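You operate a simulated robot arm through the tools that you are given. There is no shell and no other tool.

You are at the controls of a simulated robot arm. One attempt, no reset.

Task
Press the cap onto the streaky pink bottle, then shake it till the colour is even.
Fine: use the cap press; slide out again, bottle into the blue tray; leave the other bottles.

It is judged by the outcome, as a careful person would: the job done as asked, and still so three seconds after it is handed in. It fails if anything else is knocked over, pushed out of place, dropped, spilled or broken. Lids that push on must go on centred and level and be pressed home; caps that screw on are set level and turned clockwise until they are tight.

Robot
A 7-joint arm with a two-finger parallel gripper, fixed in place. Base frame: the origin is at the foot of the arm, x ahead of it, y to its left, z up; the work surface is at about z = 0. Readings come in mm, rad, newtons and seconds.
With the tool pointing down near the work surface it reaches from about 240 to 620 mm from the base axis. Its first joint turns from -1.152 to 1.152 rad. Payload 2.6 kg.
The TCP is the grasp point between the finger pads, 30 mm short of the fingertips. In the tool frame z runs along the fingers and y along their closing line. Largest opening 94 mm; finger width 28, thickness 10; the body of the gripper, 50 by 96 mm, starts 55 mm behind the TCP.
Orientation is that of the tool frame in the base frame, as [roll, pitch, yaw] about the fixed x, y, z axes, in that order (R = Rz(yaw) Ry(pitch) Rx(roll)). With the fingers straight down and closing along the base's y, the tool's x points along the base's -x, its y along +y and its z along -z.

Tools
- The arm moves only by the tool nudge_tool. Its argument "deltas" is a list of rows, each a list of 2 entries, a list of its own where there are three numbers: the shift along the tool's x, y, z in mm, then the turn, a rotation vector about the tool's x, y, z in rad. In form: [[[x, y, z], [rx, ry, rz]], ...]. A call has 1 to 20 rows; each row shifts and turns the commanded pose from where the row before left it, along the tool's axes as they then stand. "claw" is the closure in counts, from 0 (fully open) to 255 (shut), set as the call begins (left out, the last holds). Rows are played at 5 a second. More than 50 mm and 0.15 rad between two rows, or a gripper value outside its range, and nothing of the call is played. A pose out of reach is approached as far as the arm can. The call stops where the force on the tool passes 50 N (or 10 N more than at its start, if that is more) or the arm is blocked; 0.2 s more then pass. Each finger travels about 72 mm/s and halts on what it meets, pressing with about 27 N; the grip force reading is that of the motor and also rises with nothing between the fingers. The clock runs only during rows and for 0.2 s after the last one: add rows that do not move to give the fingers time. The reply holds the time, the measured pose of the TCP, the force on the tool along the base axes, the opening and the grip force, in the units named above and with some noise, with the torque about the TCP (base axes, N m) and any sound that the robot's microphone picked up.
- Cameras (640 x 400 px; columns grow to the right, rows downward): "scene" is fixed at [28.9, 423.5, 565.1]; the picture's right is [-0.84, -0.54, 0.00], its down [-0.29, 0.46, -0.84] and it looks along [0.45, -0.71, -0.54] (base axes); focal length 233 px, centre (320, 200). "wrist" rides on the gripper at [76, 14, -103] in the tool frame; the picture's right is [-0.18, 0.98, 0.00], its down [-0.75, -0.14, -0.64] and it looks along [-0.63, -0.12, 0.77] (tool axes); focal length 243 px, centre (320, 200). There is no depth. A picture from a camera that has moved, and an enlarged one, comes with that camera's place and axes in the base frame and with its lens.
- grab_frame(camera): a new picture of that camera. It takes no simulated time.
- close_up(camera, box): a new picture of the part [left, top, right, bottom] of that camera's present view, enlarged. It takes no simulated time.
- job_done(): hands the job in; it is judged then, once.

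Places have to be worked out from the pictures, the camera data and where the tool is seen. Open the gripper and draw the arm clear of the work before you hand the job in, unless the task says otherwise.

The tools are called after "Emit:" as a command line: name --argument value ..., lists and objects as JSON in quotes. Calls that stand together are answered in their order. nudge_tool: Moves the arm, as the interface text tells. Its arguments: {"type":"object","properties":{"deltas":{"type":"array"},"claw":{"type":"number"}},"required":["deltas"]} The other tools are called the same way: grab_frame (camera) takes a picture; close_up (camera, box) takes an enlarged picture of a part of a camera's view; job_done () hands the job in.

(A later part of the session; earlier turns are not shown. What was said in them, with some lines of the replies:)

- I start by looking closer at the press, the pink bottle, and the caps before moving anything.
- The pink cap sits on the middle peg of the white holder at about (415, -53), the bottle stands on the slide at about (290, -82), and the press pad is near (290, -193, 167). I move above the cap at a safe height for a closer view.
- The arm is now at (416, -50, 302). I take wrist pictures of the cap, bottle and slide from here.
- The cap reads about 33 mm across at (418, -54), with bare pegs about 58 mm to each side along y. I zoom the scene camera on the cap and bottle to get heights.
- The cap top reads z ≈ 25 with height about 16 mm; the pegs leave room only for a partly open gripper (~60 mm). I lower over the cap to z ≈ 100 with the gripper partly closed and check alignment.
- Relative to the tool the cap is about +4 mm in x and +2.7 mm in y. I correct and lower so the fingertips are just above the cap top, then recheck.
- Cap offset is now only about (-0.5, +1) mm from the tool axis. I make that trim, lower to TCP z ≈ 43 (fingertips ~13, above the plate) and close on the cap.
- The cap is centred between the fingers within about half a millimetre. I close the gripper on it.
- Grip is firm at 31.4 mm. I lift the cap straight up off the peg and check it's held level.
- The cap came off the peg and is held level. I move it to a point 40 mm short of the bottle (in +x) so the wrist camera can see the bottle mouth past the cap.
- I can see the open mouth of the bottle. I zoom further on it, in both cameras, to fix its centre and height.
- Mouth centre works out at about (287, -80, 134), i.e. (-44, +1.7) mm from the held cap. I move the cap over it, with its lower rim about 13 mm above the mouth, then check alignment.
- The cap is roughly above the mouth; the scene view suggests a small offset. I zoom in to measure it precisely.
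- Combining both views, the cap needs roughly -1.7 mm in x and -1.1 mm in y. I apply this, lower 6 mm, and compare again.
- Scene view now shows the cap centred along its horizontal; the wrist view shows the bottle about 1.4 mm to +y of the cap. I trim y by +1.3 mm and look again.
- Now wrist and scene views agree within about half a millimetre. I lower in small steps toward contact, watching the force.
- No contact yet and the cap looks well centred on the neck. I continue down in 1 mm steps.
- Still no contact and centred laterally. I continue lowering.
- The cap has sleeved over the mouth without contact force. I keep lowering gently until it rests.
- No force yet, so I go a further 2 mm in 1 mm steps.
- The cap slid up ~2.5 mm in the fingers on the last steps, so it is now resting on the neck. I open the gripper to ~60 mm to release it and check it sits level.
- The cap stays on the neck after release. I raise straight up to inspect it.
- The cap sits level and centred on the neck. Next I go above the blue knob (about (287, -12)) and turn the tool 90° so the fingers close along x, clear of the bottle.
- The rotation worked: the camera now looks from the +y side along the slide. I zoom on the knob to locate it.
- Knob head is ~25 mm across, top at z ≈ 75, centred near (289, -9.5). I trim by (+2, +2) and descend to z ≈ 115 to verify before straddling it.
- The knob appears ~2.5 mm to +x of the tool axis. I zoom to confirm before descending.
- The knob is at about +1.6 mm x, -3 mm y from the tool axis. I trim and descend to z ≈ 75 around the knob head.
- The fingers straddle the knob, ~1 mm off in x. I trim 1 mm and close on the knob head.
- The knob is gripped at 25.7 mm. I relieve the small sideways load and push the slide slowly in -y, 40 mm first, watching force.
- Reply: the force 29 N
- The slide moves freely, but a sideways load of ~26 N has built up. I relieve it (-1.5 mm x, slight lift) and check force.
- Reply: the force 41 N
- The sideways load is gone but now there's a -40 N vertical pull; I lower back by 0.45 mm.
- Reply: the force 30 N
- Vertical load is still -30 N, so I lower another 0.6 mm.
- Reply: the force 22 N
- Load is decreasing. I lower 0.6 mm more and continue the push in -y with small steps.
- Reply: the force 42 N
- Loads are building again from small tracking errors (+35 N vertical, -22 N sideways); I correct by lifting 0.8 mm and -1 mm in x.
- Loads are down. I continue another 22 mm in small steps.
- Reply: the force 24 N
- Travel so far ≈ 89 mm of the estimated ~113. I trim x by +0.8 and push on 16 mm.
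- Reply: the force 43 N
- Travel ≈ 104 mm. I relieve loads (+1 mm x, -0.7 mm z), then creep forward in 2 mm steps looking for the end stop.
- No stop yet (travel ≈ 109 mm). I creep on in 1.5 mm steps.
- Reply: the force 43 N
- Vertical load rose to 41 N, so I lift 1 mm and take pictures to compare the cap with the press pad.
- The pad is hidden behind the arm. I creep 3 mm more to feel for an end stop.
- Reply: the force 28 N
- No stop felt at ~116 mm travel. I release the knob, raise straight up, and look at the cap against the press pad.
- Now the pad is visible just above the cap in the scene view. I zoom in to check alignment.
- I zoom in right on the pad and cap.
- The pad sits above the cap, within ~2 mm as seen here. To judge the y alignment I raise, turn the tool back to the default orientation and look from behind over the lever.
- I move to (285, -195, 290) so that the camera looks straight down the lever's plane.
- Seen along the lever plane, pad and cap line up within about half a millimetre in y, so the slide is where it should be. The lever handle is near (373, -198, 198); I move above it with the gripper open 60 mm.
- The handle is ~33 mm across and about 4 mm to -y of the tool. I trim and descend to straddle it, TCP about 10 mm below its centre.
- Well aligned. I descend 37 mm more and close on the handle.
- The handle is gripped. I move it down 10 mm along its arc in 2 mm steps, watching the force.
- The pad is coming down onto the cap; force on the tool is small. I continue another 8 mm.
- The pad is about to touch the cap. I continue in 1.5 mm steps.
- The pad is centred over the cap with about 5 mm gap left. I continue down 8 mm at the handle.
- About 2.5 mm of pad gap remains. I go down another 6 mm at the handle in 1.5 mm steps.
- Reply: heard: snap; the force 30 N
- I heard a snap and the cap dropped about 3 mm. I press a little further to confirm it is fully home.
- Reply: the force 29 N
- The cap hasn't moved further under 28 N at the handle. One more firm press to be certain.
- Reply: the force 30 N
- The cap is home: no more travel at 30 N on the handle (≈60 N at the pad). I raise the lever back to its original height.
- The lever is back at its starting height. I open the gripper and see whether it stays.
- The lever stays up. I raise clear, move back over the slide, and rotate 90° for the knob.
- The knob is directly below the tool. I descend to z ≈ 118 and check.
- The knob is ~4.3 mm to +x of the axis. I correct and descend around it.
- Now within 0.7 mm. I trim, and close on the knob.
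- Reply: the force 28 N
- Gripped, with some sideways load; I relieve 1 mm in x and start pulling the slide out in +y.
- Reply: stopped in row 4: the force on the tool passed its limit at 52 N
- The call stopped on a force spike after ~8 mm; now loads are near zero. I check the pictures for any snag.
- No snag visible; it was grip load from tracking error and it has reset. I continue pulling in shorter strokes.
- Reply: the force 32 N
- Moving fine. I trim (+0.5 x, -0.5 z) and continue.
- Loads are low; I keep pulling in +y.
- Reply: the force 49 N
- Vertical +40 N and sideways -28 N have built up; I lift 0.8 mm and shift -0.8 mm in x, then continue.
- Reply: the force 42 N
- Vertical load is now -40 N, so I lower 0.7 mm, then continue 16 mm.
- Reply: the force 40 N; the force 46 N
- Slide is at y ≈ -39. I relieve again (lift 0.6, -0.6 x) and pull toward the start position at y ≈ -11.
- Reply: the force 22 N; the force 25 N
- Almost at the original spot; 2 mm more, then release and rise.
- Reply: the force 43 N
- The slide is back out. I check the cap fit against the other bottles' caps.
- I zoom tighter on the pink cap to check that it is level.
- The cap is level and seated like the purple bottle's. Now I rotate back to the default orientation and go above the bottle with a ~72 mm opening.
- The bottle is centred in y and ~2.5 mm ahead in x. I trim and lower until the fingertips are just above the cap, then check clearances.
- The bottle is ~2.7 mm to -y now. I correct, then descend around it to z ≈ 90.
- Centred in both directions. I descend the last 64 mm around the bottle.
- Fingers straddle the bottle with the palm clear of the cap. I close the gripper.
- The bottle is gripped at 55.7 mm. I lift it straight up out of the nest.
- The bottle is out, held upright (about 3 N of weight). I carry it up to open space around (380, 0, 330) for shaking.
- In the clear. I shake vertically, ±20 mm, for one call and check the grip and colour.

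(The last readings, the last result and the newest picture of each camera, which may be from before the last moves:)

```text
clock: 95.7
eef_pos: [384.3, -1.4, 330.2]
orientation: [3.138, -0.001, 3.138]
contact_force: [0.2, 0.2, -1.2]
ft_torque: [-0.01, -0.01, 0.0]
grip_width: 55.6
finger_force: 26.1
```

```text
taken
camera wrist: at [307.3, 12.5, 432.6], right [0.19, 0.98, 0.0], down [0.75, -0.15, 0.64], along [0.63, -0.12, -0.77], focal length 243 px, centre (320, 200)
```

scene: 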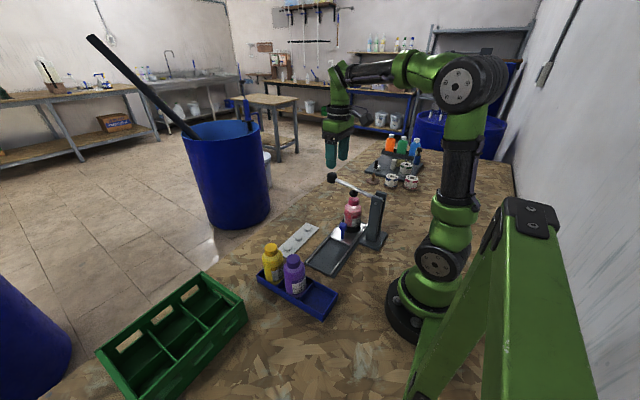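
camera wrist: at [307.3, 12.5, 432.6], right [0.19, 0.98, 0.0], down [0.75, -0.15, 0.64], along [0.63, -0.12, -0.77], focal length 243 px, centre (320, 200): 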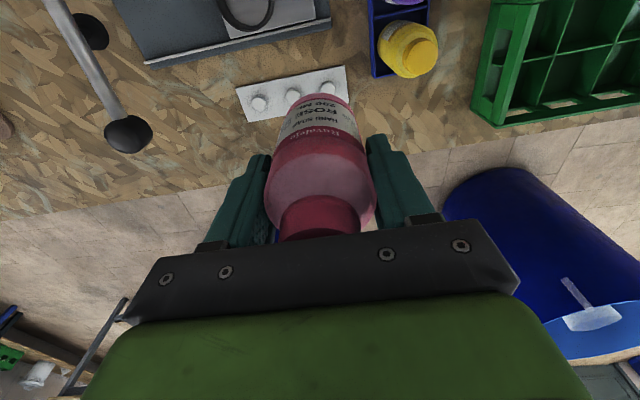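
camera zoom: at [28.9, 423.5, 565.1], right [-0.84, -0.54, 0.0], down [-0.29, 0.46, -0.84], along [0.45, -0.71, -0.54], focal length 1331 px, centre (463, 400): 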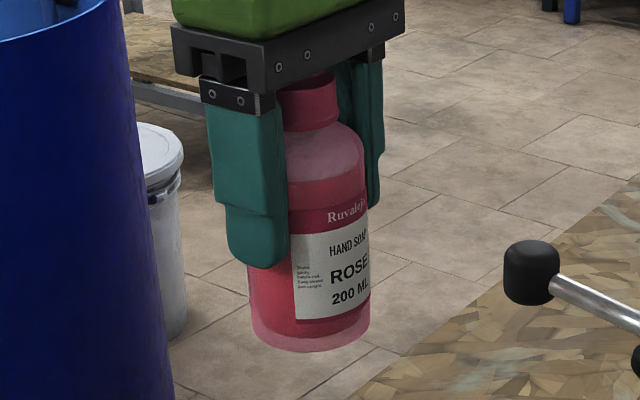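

The colour is already much more even. I zoom in to look for remaining streaks.

Emit:
close_up --camera "scene" --box '[284, 140, 308, 164]'

Emit:
close_up --camera "scene" --box '[278, 164, 306, 192]'

Emit:
close_up --camera "wrist" --box '[260, 80, 380, 240]'

```text
16.00 times, centred on (296, 152) of scene
camera zoom: at [28.9, 423.5, 565.1], right [-0.84, -0.54, 0.0], down [-0.29, 0.46, -0.84], along [0.45, -0.71, -0.54], focal length 3727 px, centre (704, 968)
```

zoom: 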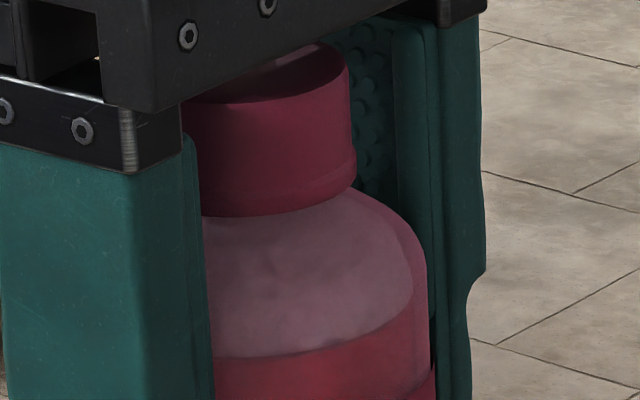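

```text
14.29 times, centred on (292, 178) of scene
camera zoom: at [28.9, 423.5, 565.1], right [-0.84, -0.54, 0.0], down [-0.29, 0.46, -0.84], along [0.45, -0.71, -0.54], focal length 3328 px, centre (720, 514)
```

zoom: 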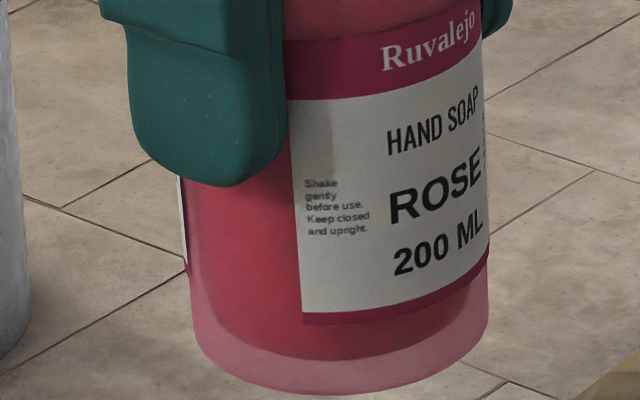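

```text
2.50 times, centred on (320, 160) of wrist
camera zoom: at [307.3, 12.5, 432.6], right [0.19, 0.98, 0.0], down [0.75, -0.15, 0.64], along [0.63, -0.12, -0.77], focal length 606 px, centre (320, 300)
```

zoom: 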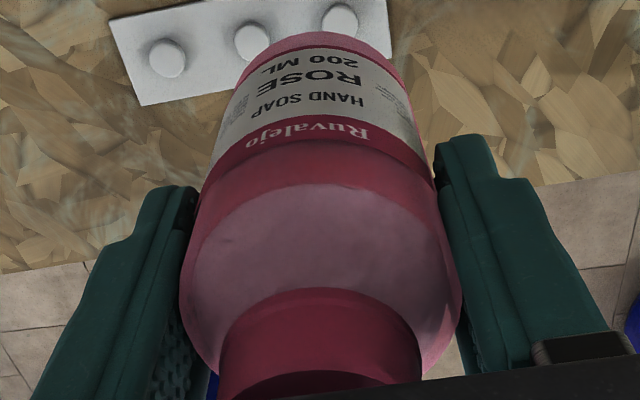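

The label reads "Shake gently… Keep closed and upright", so upright and gentle is right. The body is an even red; the liquid's top surface shows only faint mottling. I give one more gentle upright shake and compare.

Emit:
nudge_tool --deltas '[[[0, 0, -15], [0, 0, 0]], [[0, 0, 30], [0, 0, 0]], [[0, 0, -30], [0, 0, 0]], [[0, 0, 30], [0, 0, 0]], [[0, 0, -30], [0, 0, 0]], [[0, 0, 30], [0, 0, 0]], [[0, 0, -30], [0, 0, 0]], [[0, 0, 30], [0, 0, 0]], [[0, 0, -30], [0, 0, 0]], [[0, 0, 30], [0, 0, 0]], [[0, 0, -15], [0, 0, 0]], [[0, 0, 0], [0, 0, 0]], [[0, 0, 0], [0, 0, 0]]]'

Emit:
close_up --camera "scene" --box '[284, 140, 308, 164]'

Emit:
close_up --camera "scene" --box '[278, 164, 306, 192]'

Emit:
close_up --camera "wrist" --box '[260, 80, 380, 240]'

```text
clock: 98.5
eef_pos: [380.3, -0.4, 326.3]
orientation: [3.138, -0.002, 3.138]
contact_force: [-0.6, -0.2, -1.3]
ft_torque: [0.03, -0.01, -0.02]
grip_width: 55.6
finger_force: 27.2
```

```text
16.00 times, centred on (296, 152) of scene
camera zoom: at [28.9, 423.5, 565.1], right [-0.84, -0.54, 0.0], down [-0.29, 0.46, -0.84], along [0.45, -0.71, -0.54], focal length 3727 px, centre (704, 968)
```

zoom: 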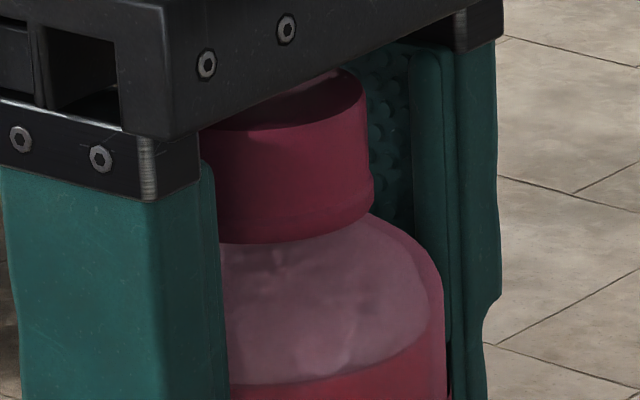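

```text
14.29 times, centred on (292, 178) of scene
camera zoom: at [28.9, 423.5, 565.1], right [-0.84, -0.54, 0.0], down [-0.29, 0.46, -0.84], along [0.45, -0.71, -0.54], focal length 3328 px, centre (720, 514)
```

zoom: 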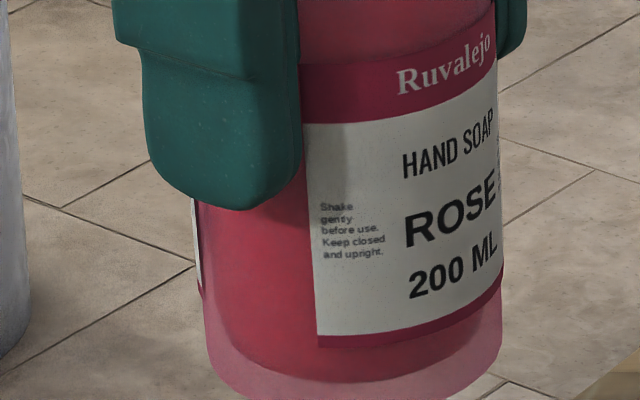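

```text
2.50 times, centred on (320, 160) of wrist
camera zoom: at [303.5, 13.5, 429.5], right [0.19, 0.98, 0.0], down [0.75, -0.15, 0.64], along [0.63, -0.12, -0.77], focal length 606 px, centre (320, 300)
```

zoom: 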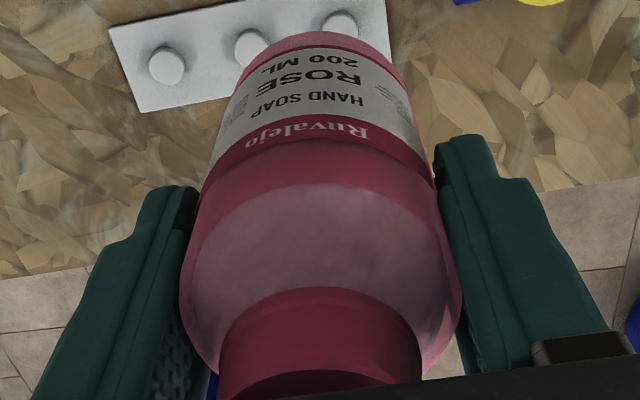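

The visible liquid looks an even red all around. I carry the bottle at height toward the tray, which also brings it closer to the scene camera for a better inspection.

Emit:
nudge_tool --deltas '[[[15, 14, 0], [0, 0, 0]], [[25, 23, 4], [0, 0, 0]], [[27, 25, 6], [0, 0, 0]], [[27, 25, 6], [0, 0, 0]], [[26, 23, 4], [0, 0, 0]], [[0, 0, 0], [0, 0, 0]], [[0, 0, 0], [0, 0, 0]]]'

Emit:
grab_frame --camera "scene"

Emit:
grab_frame --camera "wrist"

```text
clock: 100.1
eef_pos: [262.5, 110.3, 309.0]
orientation: [3.139, -0.001, 3.138]
contact_force: [0.4, 0.3, -1.7]
ft_torque: [-0.01, -0.01, -0.04]
grip_width: 55.5
finger_force: 26.6
```

```text
taken
```

scene: 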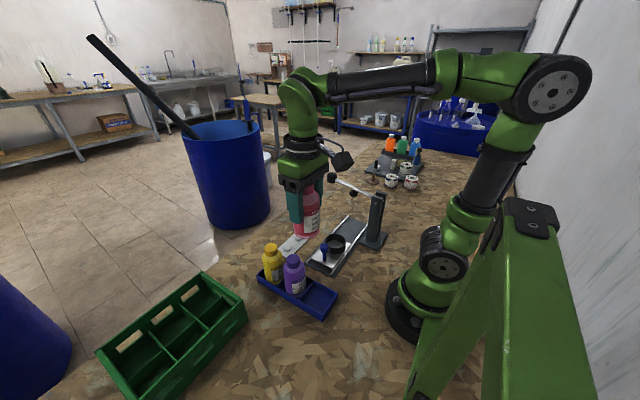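

```text
taken
camera wrist: at [185.6, 124.1, 411.6], right [0.19, 0.98, 0.0], down [0.75, -0.15, 0.64], along [0.63, -0.12, -0.77], focal length 243 px, centre (320, 200)
```

wrist: 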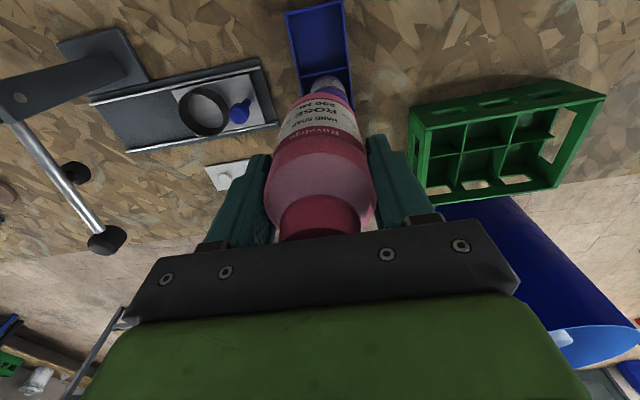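

I zoom the scene camera on the bottle at this closer range, checking colour and cap.

Emit:
close_up --camera "scene" --box '[284, 170, 330, 240]'

Emit:
close_up --camera "scene" --box '[292, 176, 324, 204]'

Emit:
close_up --camera "scene" --box '[288, 208, 324, 240]'

Emit:
close_up --camera "wrist" --box '[270, 0, 400, 120]'

```text
5.71 times, centred on (307, 205) of scene
camera zoom: at [28.9, 423.5, 565.1], right [-0.84, -0.54, 0.0], down [-0.29, 0.46, -0.84], along [0.45, -0.71, -0.54], focal length 1331 px, centre (394, 171)
```

zoom: 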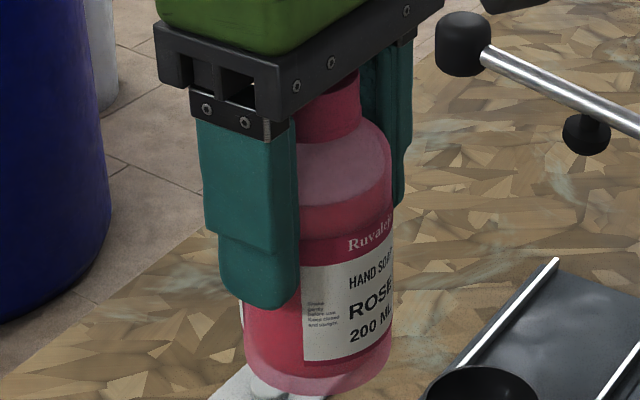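

```text
14.29 times, centred on (308, 190) of scene
camera zoom: at [28.9, 423.5, 565.1], right [-0.84, -0.54, 0.0], down [-0.29, 0.46, -0.84], along [0.45, -0.71, -0.54], focal length 3328 px, centre (491, 343)
```

zoom: 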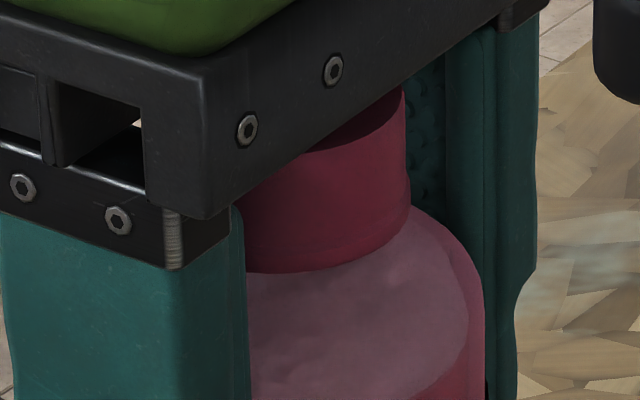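

```text
12.50 times, centred on (306, 224) of scene
camera zoom: at [28.9, 423.5, 565.1], right [-0.84, -0.54, 0.0], down [-0.29, 0.46, -0.84], along [0.45, -0.71, -0.54], focal length 2912 px, centre (495, -100)
```

zoom: 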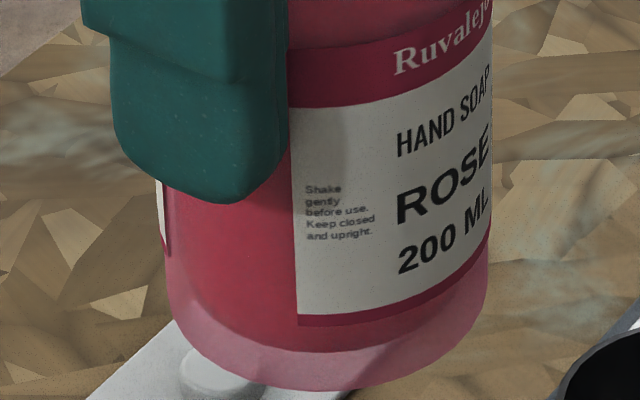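

```text
3.33 times, centred on (335, 60) of wrist
camera zoom: at [185.6, 124.1, 411.6], right [0.19, 0.98, 0.0], down [0.75, -0.15, 0.64], along [0.63, -0.12, -0.77], focal length 809 px, centre (270, 667)
```

zoom: 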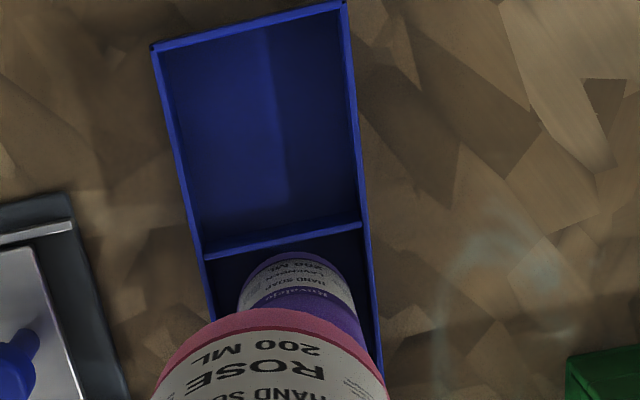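

The colour is even and the cap is seated. The empty tray compartment is centred at about (230, 113); I move over it and lower to where the bottle base is ~90 mm above the tray.

Emit:
nudge_tool --deltas '[[[16, 1.4, 0], [0, 0, 0]], [[16.5, 1.4, 0], [0, 0, 0]], [[0, 0, 30], [0, 0, 0]], [[0, 0, 40], [0, 0, 0]], [[0, 0, 40], [0, 0, 0]], [[0, 0, 20], [0, 0, 0]], [[0, 0, 0], [0, 0, 0]], [[0, 0, 0], [0, 0, 0]]]'

Emit:
grab_frame --camera "wrist"

Emit:
close_up --camera "scene" --box '[260, 210, 370, 330]'

```text
clock: 101.9
eef_pos: [230.3, 112.4, 176.1]
orientation: [3.137, -0.001, 3.137]
contact_force: [-0.4, -0.3, -2.6]
ft_torque: [0.01, 0.0, 0.01]
grip_width: 55.6
finger_force: 27.2
```

```text
taken
camera wrist: at [153.3, 125.7, 279.1], right [0.19, 0.98, 0.0], down [0.75, -0.15, 0.64], along [0.63, -0.12, -0.77], focal length 243 px, centre (320, 200)
```

wrist: 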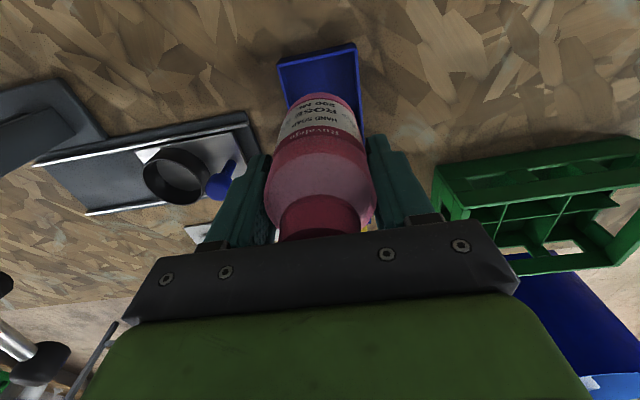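

```text
3.33 times, centred on (315, 270) of scene
camera zoom: at [28.9, 423.5, 565.1], right [-0.84, -0.54, 0.0], down [-0.29, 0.46, -0.84], along [0.45, -0.71, -0.54], focal length 776 px, centre (337, -33)
```

zoom: 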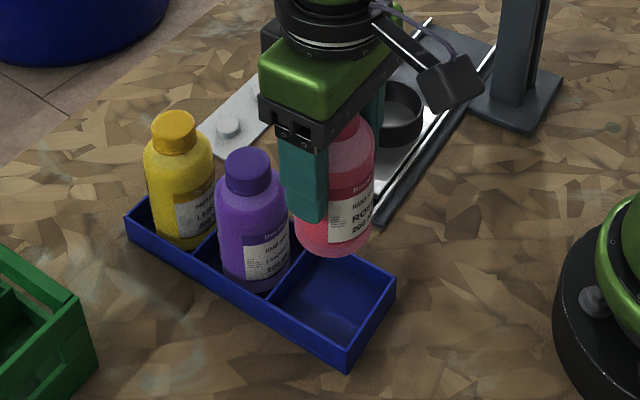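

The bottle hangs over the tray. I zoom the wrist view to compare the bottle with the compartment edges.

Emit:
close_up --camera "wrist" --box '[250, 30, 390, 150]'

Emit:
close_up --camera "scene" --box '[295, 235, 345, 325]'

```text
3.33 times, centred on (320, 90) of wrist
camera zoom: at [153.3, 125.7, 279.1], right [0.19, 0.98, 0.0], down [0.75, -0.15, 0.64], along [0.63, -0.12, -0.77], focal length 809 px, centre (320, 567)
```

zoom: 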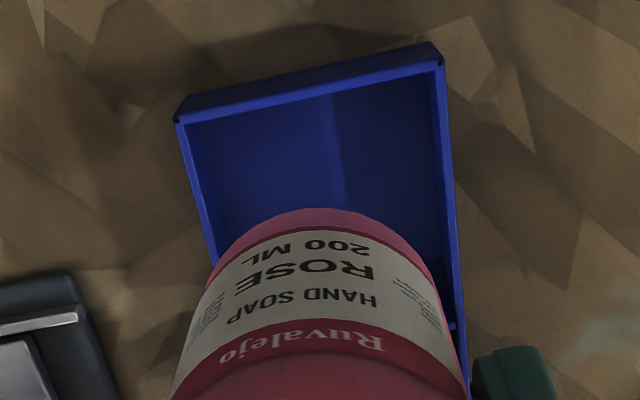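

```text
4.44 times, centred on (320, 280) of scene
camera zoom: at [28.9, 423.5, 565.1], right [-0.84, -0.54, 0.0], down [-0.29, 0.46, -0.84], along [0.45, -0.71, -0.54], focal length 1035 px, centre (320, -156)
```

zoom: 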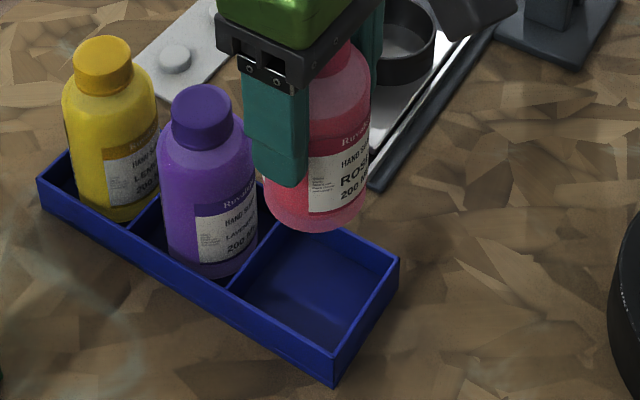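

By both views the compartment centre is about (230, 114) and its rim at z ≈ 30. I shift +2.5 mm in y and lower until the base is ~12 mm above the rim.

Emit:
nudge_tool --deltas '[[[0, 2.5, 10], [0, 0, 0]], [[0, 0, 20], [0, 0, 0]], [[0, 0, 20], [0, 0, 0]], [[0, 0, 5], [0, 0, 0]], [[0, 0, 0], [0, 0, 0]], [[0, 0, 0], [0, 0, 0]]]'

Emit:
close_up --camera "wrist" --box '[230, 20, 410, 160]'

Emit:
close_up --camera "scene" --box '[290, 245, 345, 325]'

```text
clock: 103.3
eef_pos: [230.3, 112.7, 124.4]
orientation: [3.138, -0.001, 3.139]
contact_force: [0.0, 0.1, -2.3]
ft_torque: [-0.03, 0.0, 0.01]
grip_width: 55.7
finger_force: 26.6
```

```text
2.86 times, centred on (320, 90) of wrist
camera zoom: at [152.4, 127.4, 227.0], right [0.19, 0.98, 0.0], down [0.75, -0.15, 0.64], along [0.63, -0.12, -0.77], focal length 693 px, centre (320, 514)
```

zoom: 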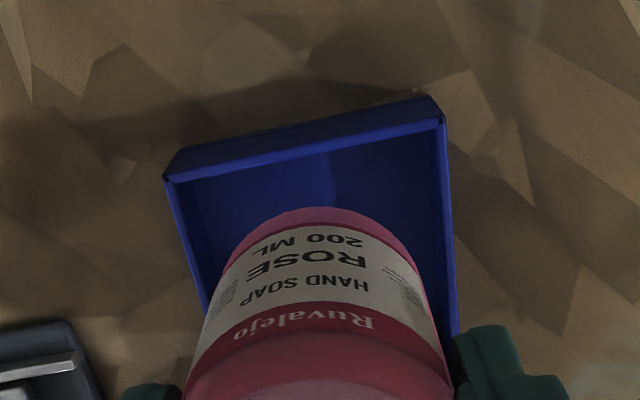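

```text
5.00 times, centred on (318, 285) of scene
camera zoom: at [28.9, 423.5, 565.1], right [-0.84, -0.54, 0.0], down [-0.29, 0.46, -0.84], along [0.45, -0.71, -0.54], focal length 1165 px, centre (332, -225)
```

zoom: 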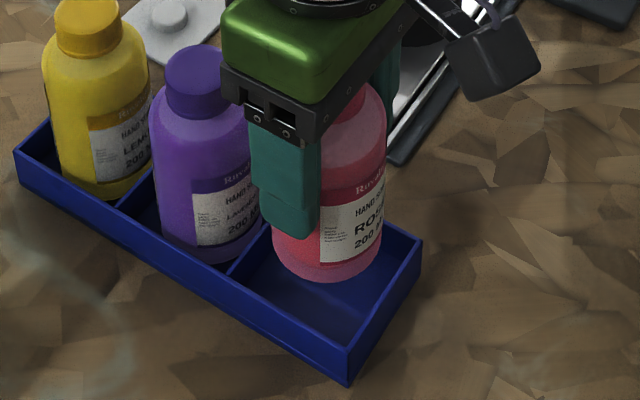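

The bottle needs ~1.5 mm more in +y. I apply it and lower into the compartment, slowly.

Emit:
nudge_tool --deltas '[[[0, 1.5, 5], [0, 0, 0]], [[0, 0, 8], [0, 0, 0]], [[0, 0, 8], [0, 0, 0]], [[0, 0, 8], [0, 0, 0]], [[0, 0, 0], [0, 0, 0]]]'

Emit:
close_up --camera "wrist" --box '[230, 20, 410, 160]'

Emit:
close_up --camera "scene" --box '[290, 245, 345, 325]'

```text
clock: 104.5
eef_pos: [227.5, 114.6, 95.1]
orientation: [3.139, -0.001, 3.138]
contact_force: [-0.4, 0.7, -1.9]
ft_torque: [0.01, -0.02, -0.03]
grip_width: 55.6
finger_force: 27.3
```

```text
2.86 times, centred on (320, 90) of wrist
camera zoom: at [151.1, 130.0, 197.4], right [0.19, 0.98, 0.0], down [0.75, -0.15, 0.64], along [0.63, -0.12, -0.77], focal length 693 px, centre (320, 514)
```

zoom: 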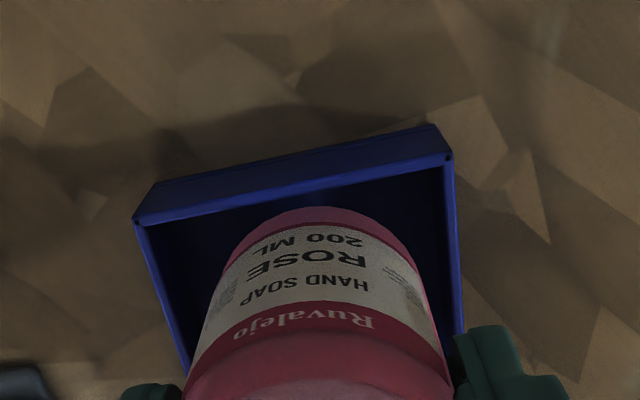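

```text
5.00 times, centred on (318, 285) of scene
camera zoom: at [28.9, 423.5, 565.1], right [-0.84, -0.54, 0.0], down [-0.29, 0.46, -0.84], along [0.45, -0.71, -0.54], focal length 1165 px, centre (332, -225)
```

zoom: 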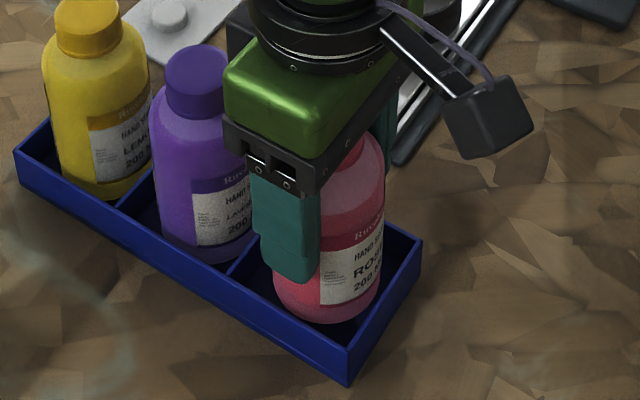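

The bottle is inside the compartment. I trim (+1.2 x, -0.5 y) and continue down in small steps to touch the floor.

Emit:
nudge_tool --deltas '[[[-1.2, -0.5, 3], [0, 0, 0]], [[0, 0, 3], [0, 0, 0]], [[0, 0, 3], [0, 0, 0]], [[0, 0, 0], [0, 0, 0]]]'

```text
clock: 105.5
eef_pos: [229.0, 116.2, 88.0]
orientation: [3.138, -0.003, 3.137]
contact_force: [1.4, -0.4, -1.8]
ft_torque: [0.01, -0.03, -0.03]
grip_width: 55.4
finger_force: 27.2
```

No contact yet (still carrying the bottle's weight). I lower in 1.5 mm steps.

Emit:
nudge_tool --deltas '[[[0, 0, 1.5], [0, 0, 0]], [[0, 0, 1.5], [0, 0, 0]], [[0, 0, 1.5], [0, 0, 0]], [[0, 0, 0], [0, 0, 0]]]'

Emit:
close_up --camera "scene" --box '[290, 245, 345, 325]'

```text
clock: 106.5
eef_pos: [229.6, 115.8, 82.2]
orientation: [3.137, -0.003, 3.14]
contact_force: [-1.8, -0.4, 2.2]
ft_torque: [-0.09, 0.16, -0.03]
grip_width: 55.4
finger_force: 27.2
```

```text
5.00 times, centred on (318, 285) of scene
camera zoom: at [28.9, 423.5, 565.1], right [-0.84, -0.54, 0.0], down [-0.29, 0.46, -0.84], along [0.45, -0.71, -0.54], focal length 1165 px, centre (332, -225)
```

zoom: 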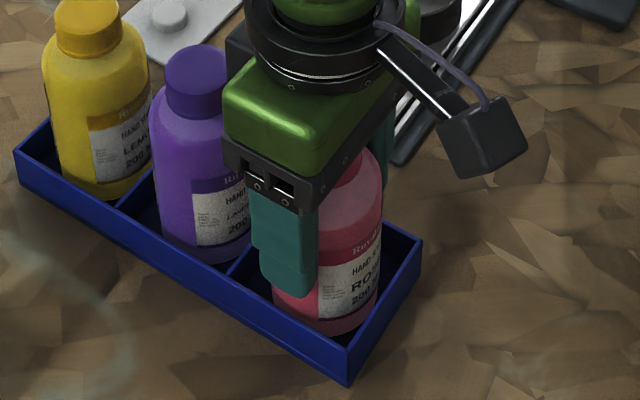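

Vertical force has flipped to +2 N: the base is just touching. I lower 0.7 mm more to seat it.

Emit:
nudge_tool --deltas '[[[0, 0, 0.7], [0, 0, 0]], [[0, 0, 0], [0, 0, 0]]]'

```text
clock: 107.1
eef_pos: [230.5, 115.8, 81.7]
orientation: [3.138, 0.0, 3.136]
contact_force: [-3.0, -8.0, 27.3]
ft_torque: [-0.49, -0.02, -0.13]
grip_width: 55.3
finger_force: 26.8
```

It's firmly on the floor (27 N). I relieve slightly (up 0.5 mm, -0.4 mm y) before opening.

Emit:
nudge_tool --deltas '[[[0, -0.4, -0.5], [0, 0, 0]], [[0, 0, 0], [0, 0, 0]]]'

```text
clock: 107.7
eef_pos: [228.4, 116.0, 82.3]
orientation: [3.137, 0.002, 3.14]
contact_force: [3.3, -2.1, 15.1]
ft_torque: [-0.18, -0.47, -0.04]
grip_width: 55.2
finger_force: 27.3
```

Load is moderate and the bottle is standing on the tray floor. I open the gripper to ~72 mm to release it.

Emit:
nudge_tool --deltas '[[[0, 0, 0], [0, 0, 0]], [[0, 0, 0], [0, 0, 0]], [[0, 0, 0], [0, 0, 0]]]' --claw 60

Emit:
grab_frame --camera "wrist"

Emit:
close_up --camera "scene" --box '[290, 235, 345, 325]'

```text
clock: 108.5
eef_pos: [228.7, 114.8, 81.6]
orientation: [3.139, -0.001, 3.139]
contact_force: [-0.1, -0.1, -0.1]
ft_torque: [0.0, 0.0, 0.06]
grip_width: 72.0
finger_force: 0.2
```

```text
taken
camera wrist: at [152.3, 129.9, 183.9], right [0.19, 0.98, 0.0], down [0.75, -0.15, 0.64], along [0.63, -0.12, -0.77], focal length 243 px, centre (320, 200)
```

wrist: 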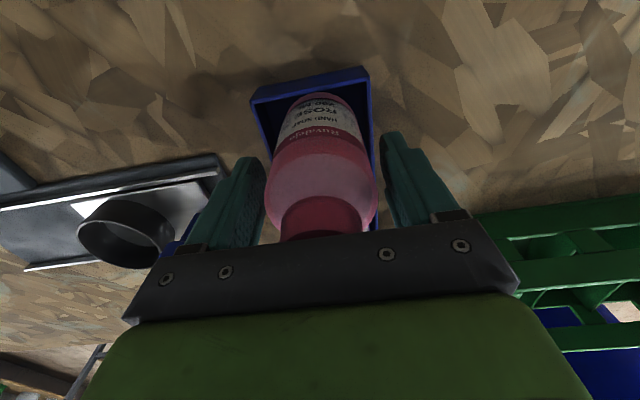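

```text
4.44 times, centred on (318, 280) of scene
camera zoom: at [28.9, 423.5, 565.1], right [-0.84, -0.54, 0.0], down [-0.29, 0.46, -0.84], along [0.45, -0.71, -0.54], focal length 1035 px, centre (331, -156)
```

zoom: 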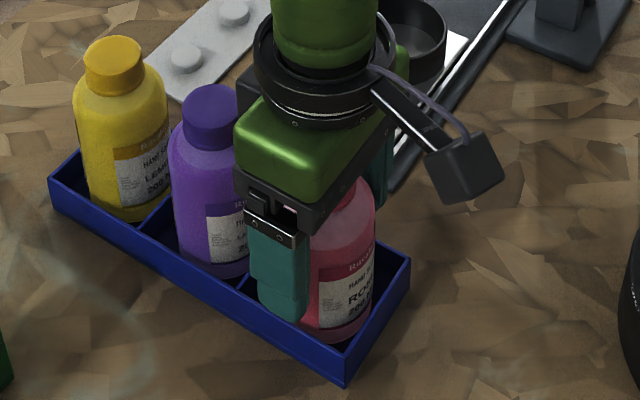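

Released with no load. I raise straight up, clear of the bottle.

Emit:
nudge_tool --deltas '[[[0, 0, -10], [0, 0, 0]], [[0, 0, -25], [0, 0, 0]], [[0, 0, -40], [0, 0, 0]], [[0, 0, -45], [0, 0, 0]], [[0, 0, -45], [0, 0, 0]], [[0, 0, -45], [0, 0, 0]], [[0, 0, 0], [0, 0, 0]]]'

Emit:
grab_frame --camera "scene"

Emit:
close_up --camera "scene" --box '[255, 235, 345, 325]'

Emit:
grab_frame --camera "wrist"

```text
clock: 110.1
eef_pos: [230.7, 116.6, 289.7]
orientation: [3.139, -0.001, 3.138]
contact_force: [0.0, 0.5, 0.1]
ft_torque: [-0.02, -0.01, 0.02]
grip_width: 72.0
finger_force: 0.1
```

```text
taken
```

scene: 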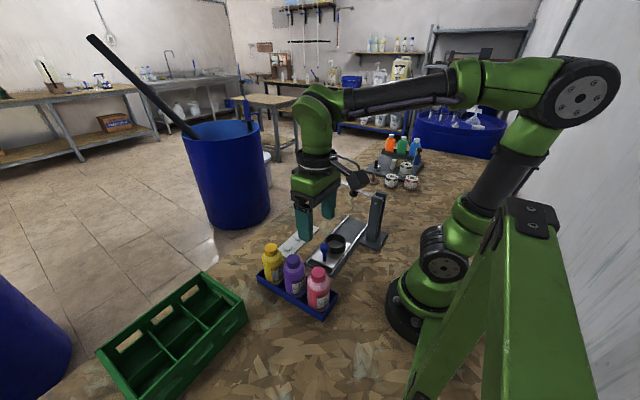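

```text
4.44 times, centred on (300, 280) of scene
camera zoom: at [28.9, 423.5, 565.1], right [-0.84, -0.54, 0.0], down [-0.29, 0.46, -0.84], along [0.45, -0.71, -0.54], focal length 1035 px, centre (409, -156)
```

zoom: 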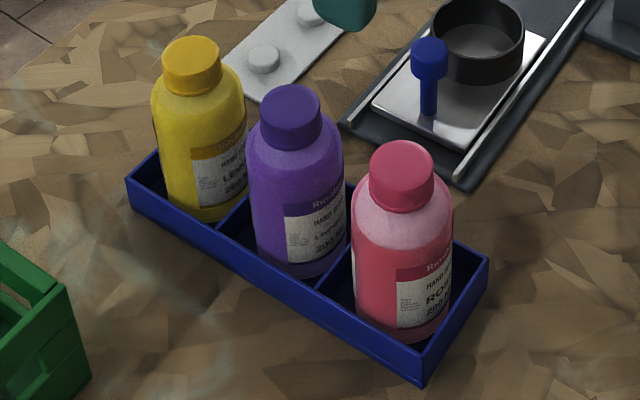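

```text
taken
camera wrist: at [154.5, 130.2, 391.5], right [0.19, 0.98, 0.0], down [0.75, -0.15, 0.64], along [0.63, -0.12, -0.77], focal length 243 px, centre (320, 200)
```

wrist: 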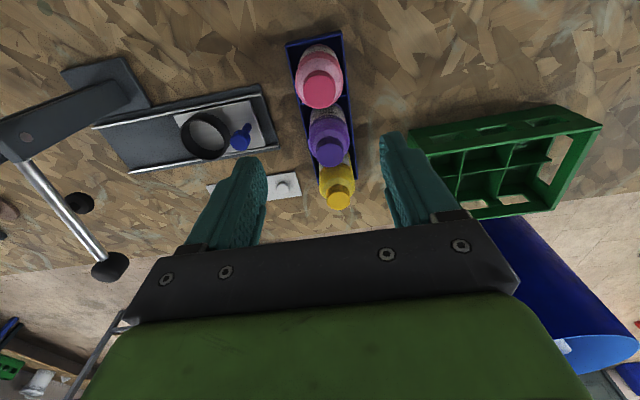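

The bottle stands upright in the tray next to the others. I zoom in for a final check on colour, cap and tray.

Emit:
close_up --camera "scene" --box '[300, 262, 340, 315]'

Emit:
close_up --camera "scene" --box '[306, 262, 334, 286]'

Emit:
close_up --camera "wrist" --box '[270, 20, 380, 120]'

Emit:
close_up --camera "scene" --box '[306, 276, 334, 316]'

```text
7.55 times, centred on (320, 288) of scene
camera zoom: at [28.9, 423.5, 565.1], right [-0.84, -0.54, 0.0], down [-0.29, 0.46, -0.84], along [0.45, -0.71, -0.54], focal length 1758 px, centre (320, -468)
```

zoom: 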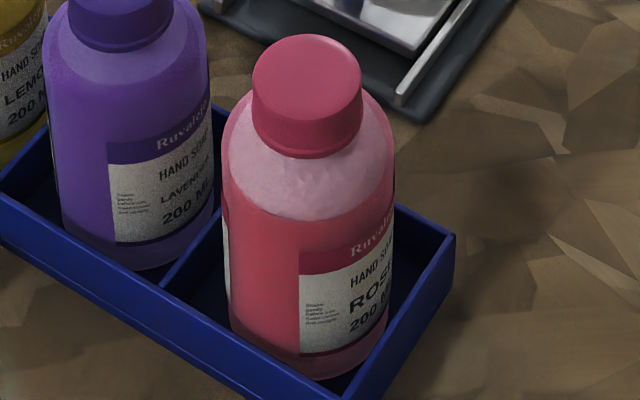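

```text
16.00 times, centred on (320, 274) of scene
camera zoom: at [28.9, 423.5, 565.1], right [-0.84, -0.54, 0.0], down [-0.29, 0.46, -0.84], along [0.45, -0.71, -0.54], focal length 3727 px, centre (320, -984)
```

zoom: 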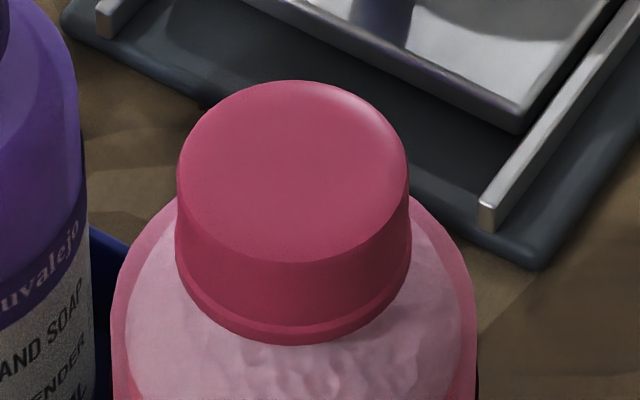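

```text
4.00 times, centred on (325, 70) of wrist
camera zoom: at [154.5, 130.2, 391.5], right [0.19, 0.98, 0.0], down [0.75, -0.15, 0.64], along [0.63, -0.12, -0.77], focal length 970 px, centre (300, 720)
```

zoom: 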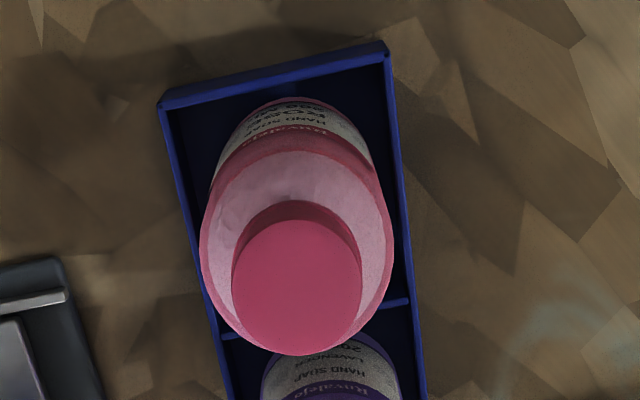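

```text
10.00 times, centred on (320, 296) of scene
camera zoom: at [28.9, 423.5, 565.1], right [-0.84, -0.54, 0.0], down [-0.29, 0.46, -0.84], along [0.45, -0.71, -0.54], focal length 2329 px, centre (320, -760)
```

zoom: 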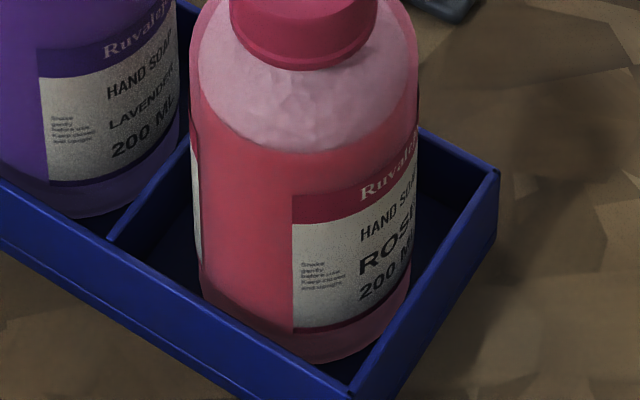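

The liquid is an even red with a thin lighter froth layer on top. I withdraw the arm to its starting area with the gripper open, and see whether the froth settles with time.

Emit:
nudge_tool --deltas '[[[0, 0, -45], [0, 0, 0]], [[-15, -20, -40], [0, 0, 0]], [[-20, -25, -35], [0, 0, 0]], [[-20, -25, -20], [0, 0, 0]], [[-10, -15, -20], [0, 0, 0]], [[0, 0, 0], [0, 0, 0]], [[0, 0, 0], [0, 0, 0]], [[0, 0, 0], [0, 0, 0]], [[0, 0, 0], [0, 0, 0]], [[0, 0, 0], [0, 0, 0]], [[0, 0, 0], [0, 0, 0]], [[0, 0, 0], [0, 0, 0]], [[0, 0, 0], [0, 0, 0]], [[0, 0, 0], [0, 0, 0]], [[0, 0, 0], [0, 0, 0]], [[0, 0, 0], [0, 0, 0]], [[0, 0, 0], [0, 0, 0]], [[0, 0, 0], [0, 0, 0]], [[0, 0, 0], [0, 0, 0]], [[0, 0, 0], [0, 0, 0]]]' --claw 0

Emit:
close_up --camera "scene" --box '[306, 262, 334, 316]'

Emit:
grab_frame --camera "scene"

Emit:
close_up --camera "scene" --box '[276, 246, 312, 290]'

```text
clock: 114.3
eef_pos: [294.0, 28.8, 453.3]
orientation: [3.139, -0.002, 3.138]
contact_force: [0.7, 0.1, 0.3]
ft_torque: [-0.01, 0.06, 0.0]
grip_width: 93.9
finger_force: 0.1
```

```text
7.41 times, centred on (320, 289) of scene
camera zoom: at [28.9, 423.5, 565.1], right [-0.84, -0.54, 0.0], down [-0.29, 0.46, -0.84], along [0.45, -0.71, -0.54], focal length 1726 px, centre (320, -459)
```

zoom: 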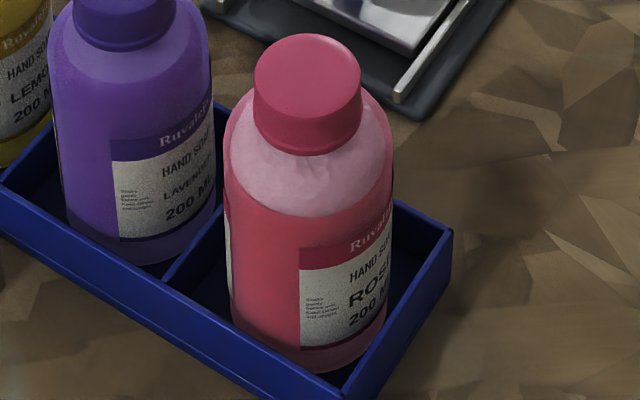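

```text
taken
```

scene: 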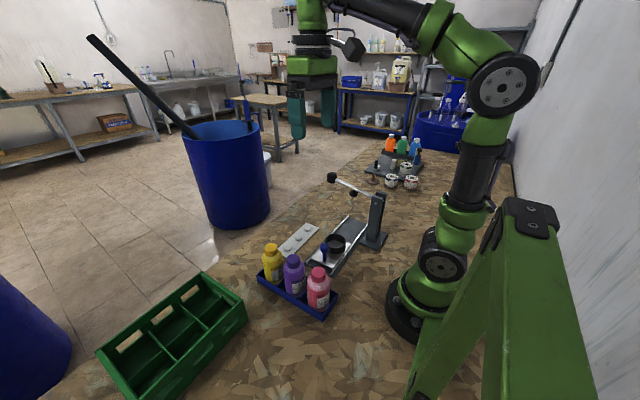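

```text
9.09 times, centred on (294, 268) of scene
camera zoom: at [28.9, 423.5, 565.1], right [-0.84, -0.54, 0.0], down [-0.29, 0.46, -0.84], along [0.45, -0.71, -0.54], focal length 2118 px, centre (556, -418)
```

zoom: 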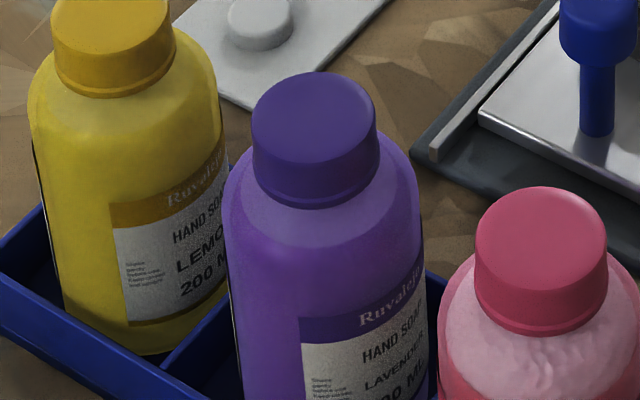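

The arm is clear and the gripper open. I wait a few more seconds to see the surface settle, then check once more.

Emit:
nudge_tool --deltas '[[[0, 0, 0], [0, 0, 0]], [[0, 0, 0], [0, 0, 0]], [[0, 0, 0], [0, 0, 0]], [[0, 0, 0], [0, 0, 0]], [[0, 0, 0], [0, 0, 0]], [[0, 0, 0], [0, 0, 0]], [[0, 0, 0], [0, 0, 0]], [[0, 0, 0], [0, 0, 0]], [[0, 0, 0], [0, 0, 0]], [[0, 0, 0], [0, 0, 0]], [[0, 0, 0], [0, 0, 0]], [[0, 0, 0], [0, 0, 0]], [[0, 0, 0], [0, 0, 0]], [[0, 0, 0], [0, 0, 0]], [[0, 0, 0], [0, 0, 0]], [[0, 0, 0], [0, 0, 0]], [[0, 0, 0], [0, 0, 0]], [[0, 0, 0], [0, 0, 0]], [[0, 0, 0], [0, 0, 0]], [[0, 0, 0], [0, 0, 0]]]'

Emit:
close_up --camera "scene" --box '[306, 262, 334, 286]'

Emit:
close_up --camera "scene" --box '[306, 276, 334, 316]'

Emit:
close_up --camera "scene" --box '[290, 170, 400, 290]'

Emit:
grab_frame --camera "wrist"

```text
clock: 118.5
eef_pos: [294.3, 29.5, 452.8]
orientation: [3.138, -0.004, 3.137]
contact_force: [-0.4, 0.1, -0.3]
ft_torque: [-0.01, 0.01, -0.02]
grip_width: 94.2
finger_force: 0.1
```

```text
16.00 times, centred on (320, 274) of scene
camera zoom: at [28.9, 423.5, 565.1], right [-0.84, -0.54, 0.0], down [-0.29, 0.46, -0.84], along [0.45, -0.71, -0.54], focal length 3727 px, centre (320, -984)
```

zoom: 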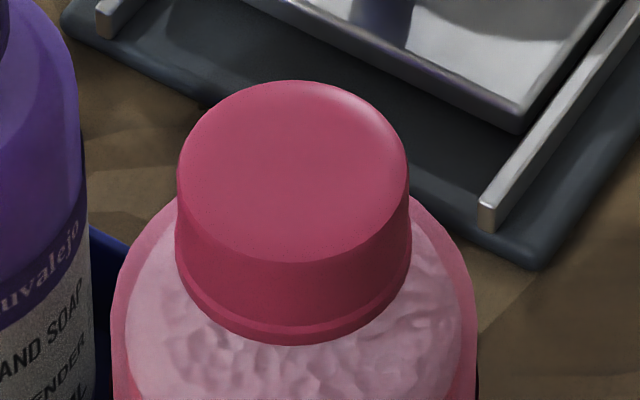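

```text
10.00 times, centred on (320, 296) of scene
camera zoom: at [28.9, 423.5, 565.1], right [-0.84, -0.54, 0.0], down [-0.29, 0.46, -0.84], along [0.45, -0.71, -0.54], focal length 2329 px, centre (320, -760)
```

zoom: 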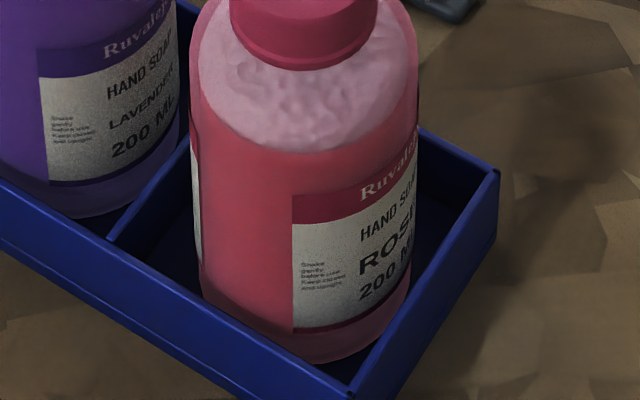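

```text
3.33 times, centred on (345, 230) of scene
camera zoom: at [28.9, 423.5, 565.1], right [-0.84, -0.54, 0.0], down [-0.29, 0.46, -0.84], along [0.45, -0.71, -0.54], focal length 776 px, centre (237, 100)
```

zoom: 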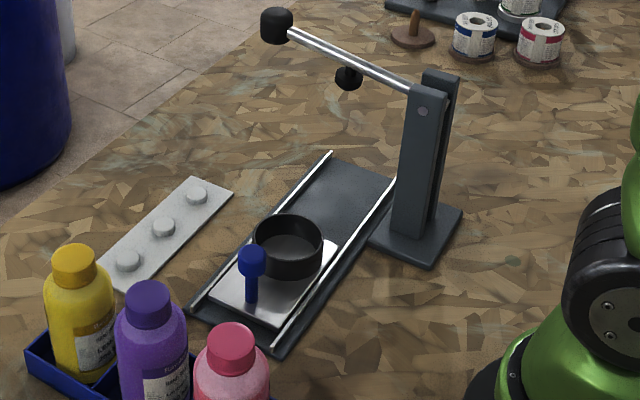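

```text
taken
camera wrist: at [217.9, 43.1, 556.2], right [0.19, 0.98, 0.0], down [0.75, -0.15, 0.64], along [0.63, -0.12, -0.77], focal length 243 px, centre (320, 200)
```

wrist: 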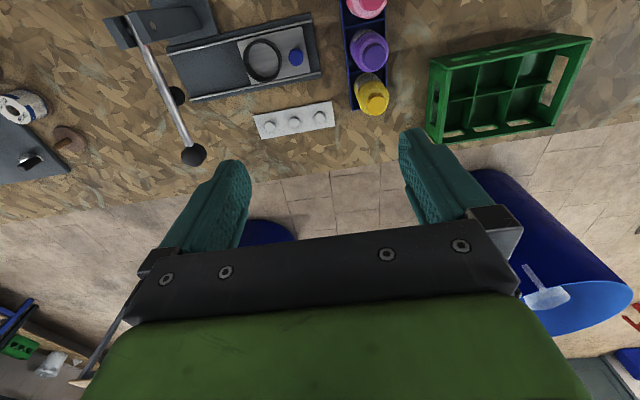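

Press, lever, slide, empty cap holder and the other bottles are all in place. I wait a little longer, without moving, to see if the pale layer on top changes.

Emit:
nudge_tool --deltas '[[[0, 0, 0], [0, 0, 0]], [[0, 0, 0], [0, 0, 0]], [[0, 0, 0], [0, 0, 0]], [[0, 0, 0], [0, 0, 0]], [[0, 0, 0], [0, 0, 0]], [[0, 0, 0], [0, 0, 0]], [[0, 0, 0], [0, 0, 0]], [[0, 0, 0], [0, 0, 0]], [[0, 0, 0], [0, 0, 0]], [[0, 0, 0], [0, 0, 0]], [[0, 0, 0], [0, 0, 0]], [[0, 0, 0], [0, 0, 0]], [[0, 0, 0], [0, 0, 0]], [[0, 0, 0], [0, 0, 0]], [[0, 0, 0], [0, 0, 0]], [[0, 0, 0], [0, 0, 0]], [[0, 0, 0], [0, 0, 0]], [[0, 0, 0], [0, 0, 0]], [[0, 0, 0], [0, 0, 0]], [[0, 0, 0], [0, 0, 0]]]'

Emit:
nudge_tool --deltas '[[[0, 0, 0], [0, 0, 0]], [[0, 0, 0], [0, 0, 0]], [[0, 0, 0], [0, 0, 0]], [[0, 0, 0], [0, 0, 0]], [[0, 0, 0], [0, 0, 0]], [[0, 0, 0], [0, 0, 0]], [[0, 0, 0], [0, 0, 0]], [[0, 0, 0], [0, 0, 0]], [[0, 0, 0], [0, 0, 0]], [[0, 0, 0], [0, 0, 0]], [[0, 0, 0], [0, 0, 0]], [[0, 0, 0], [0, 0, 0]], [[0, 0, 0], [0, 0, 0]], [[0, 0, 0], [0, 0, 0]], [[0, 0, 0], [0, 0, 0]], [[0, 0, 0], [0, 0, 0]], [[0, 0, 0], [0, 0, 0]], [[0, 0, 0], [0, 0, 0]], [[0, 0, 0], [0, 0, 0]], [[0, 0, 0], [0, 0, 0]]]'

Emit:
close_up --camera "scene" --box '[306, 262, 334, 286]'

Emit:
close_up --camera "scene" --box '[306, 276, 334, 316]'

Emit:
close_up --camera "wrist" --box '[330, 0, 410, 120]'

```text
clock: 122.7
eef_pos: [295.1, 28.0, 453.6]
orientation: [3.137, -0.002, 3.139]
contact_force: [-0.7, -0.7, -0.5]
ft_torque: [-0.01, 0.0, -0.02]
grip_width: 94.0
finger_force: 0.0
```

```text
clock: 126.9
eef_pos: [294.3, 29.5, 454.1]
orientation: [3.136, -0.002, 3.139]
contact_force: [0.2, 0.2, 0.6]
ft_torque: [0.0, -0.02, 0.0]
grip_width: 94.0
finger_force: 0.1
```

```text
16.00 times, centred on (320, 274) of scene
camera zoom: at [28.9, 423.5, 565.1], right [-0.84, -0.54, 0.0], down [-0.29, 0.46, -0.84], along [0.45, -0.71, -0.54], focal length 3727 px, centre (320, -984)
```

zoom: 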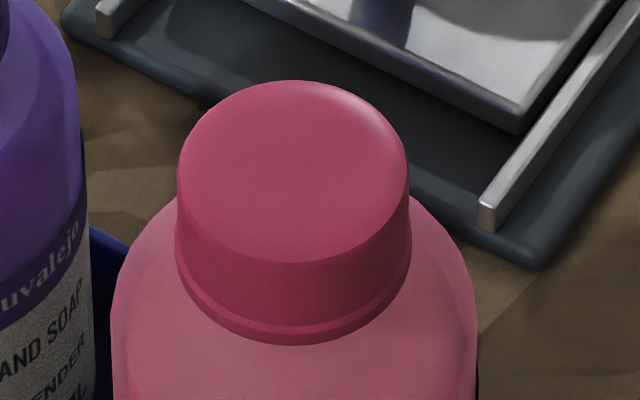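

```text
10.00 times, centred on (320, 296) of scene
camera zoom: at [28.9, 423.5, 565.1], right [-0.84, -0.54, 0.0], down [-0.29, 0.46, -0.84], along [0.45, -0.71, -0.54], focal length 2329 px, centre (320, -760)
```

zoom: 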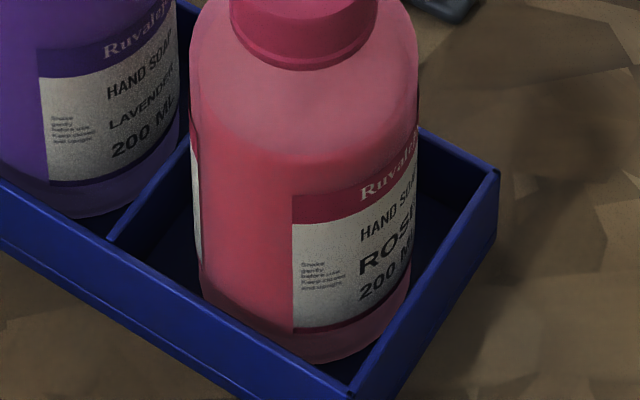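

```text
3.33 times, centred on (370, 60) of wrist
camera zoom: at [217.9, 43.1, 556.2], right [0.19, 0.98, 0.0], down [0.75, -0.15, 0.64], along [0.63, -0.12, -0.77], focal length 809 px, centre (153, 667)
```

zoom: 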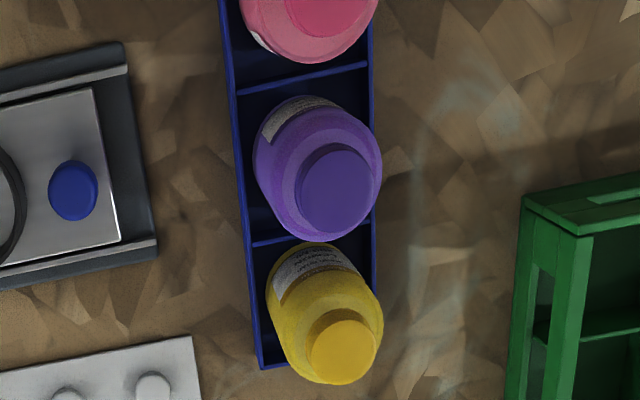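

The froth has settled completely: the pink bottle is an even colour throughout, capped level, upright in the blue tray. The yellow and purple bottles, the press and the slide are undisturbed, and the arm is clear with the gripper open, so I hand the job in.

Emit:
job_done

```text
The job is handed in.
```

The pink bottle is capped, shaken to an even colour, and standing upright in the empty space in the blue tray. I've handed the job in, but I don't have the judge's result.

- **Cap:** it went on centred and level. It snapped home under the press and didn't move further when I pressed again.
- **Slide and lever:** the slide is back out at its starting position and the lever is up, as it was at the start.
- **Shaking:** I kept the bottle upright. Its label says to shake gently; I only read that after the first, stronger shake, then followed with one gentler one. Shaking raised some froth, so I waited until it cleared, leaving the colour even throughout.
- **Other bottles:** I left the yellow and purple bottles alone, and the pictures show them still in place.

The arm is back near its starting position, clear of the work, with the gripper open.
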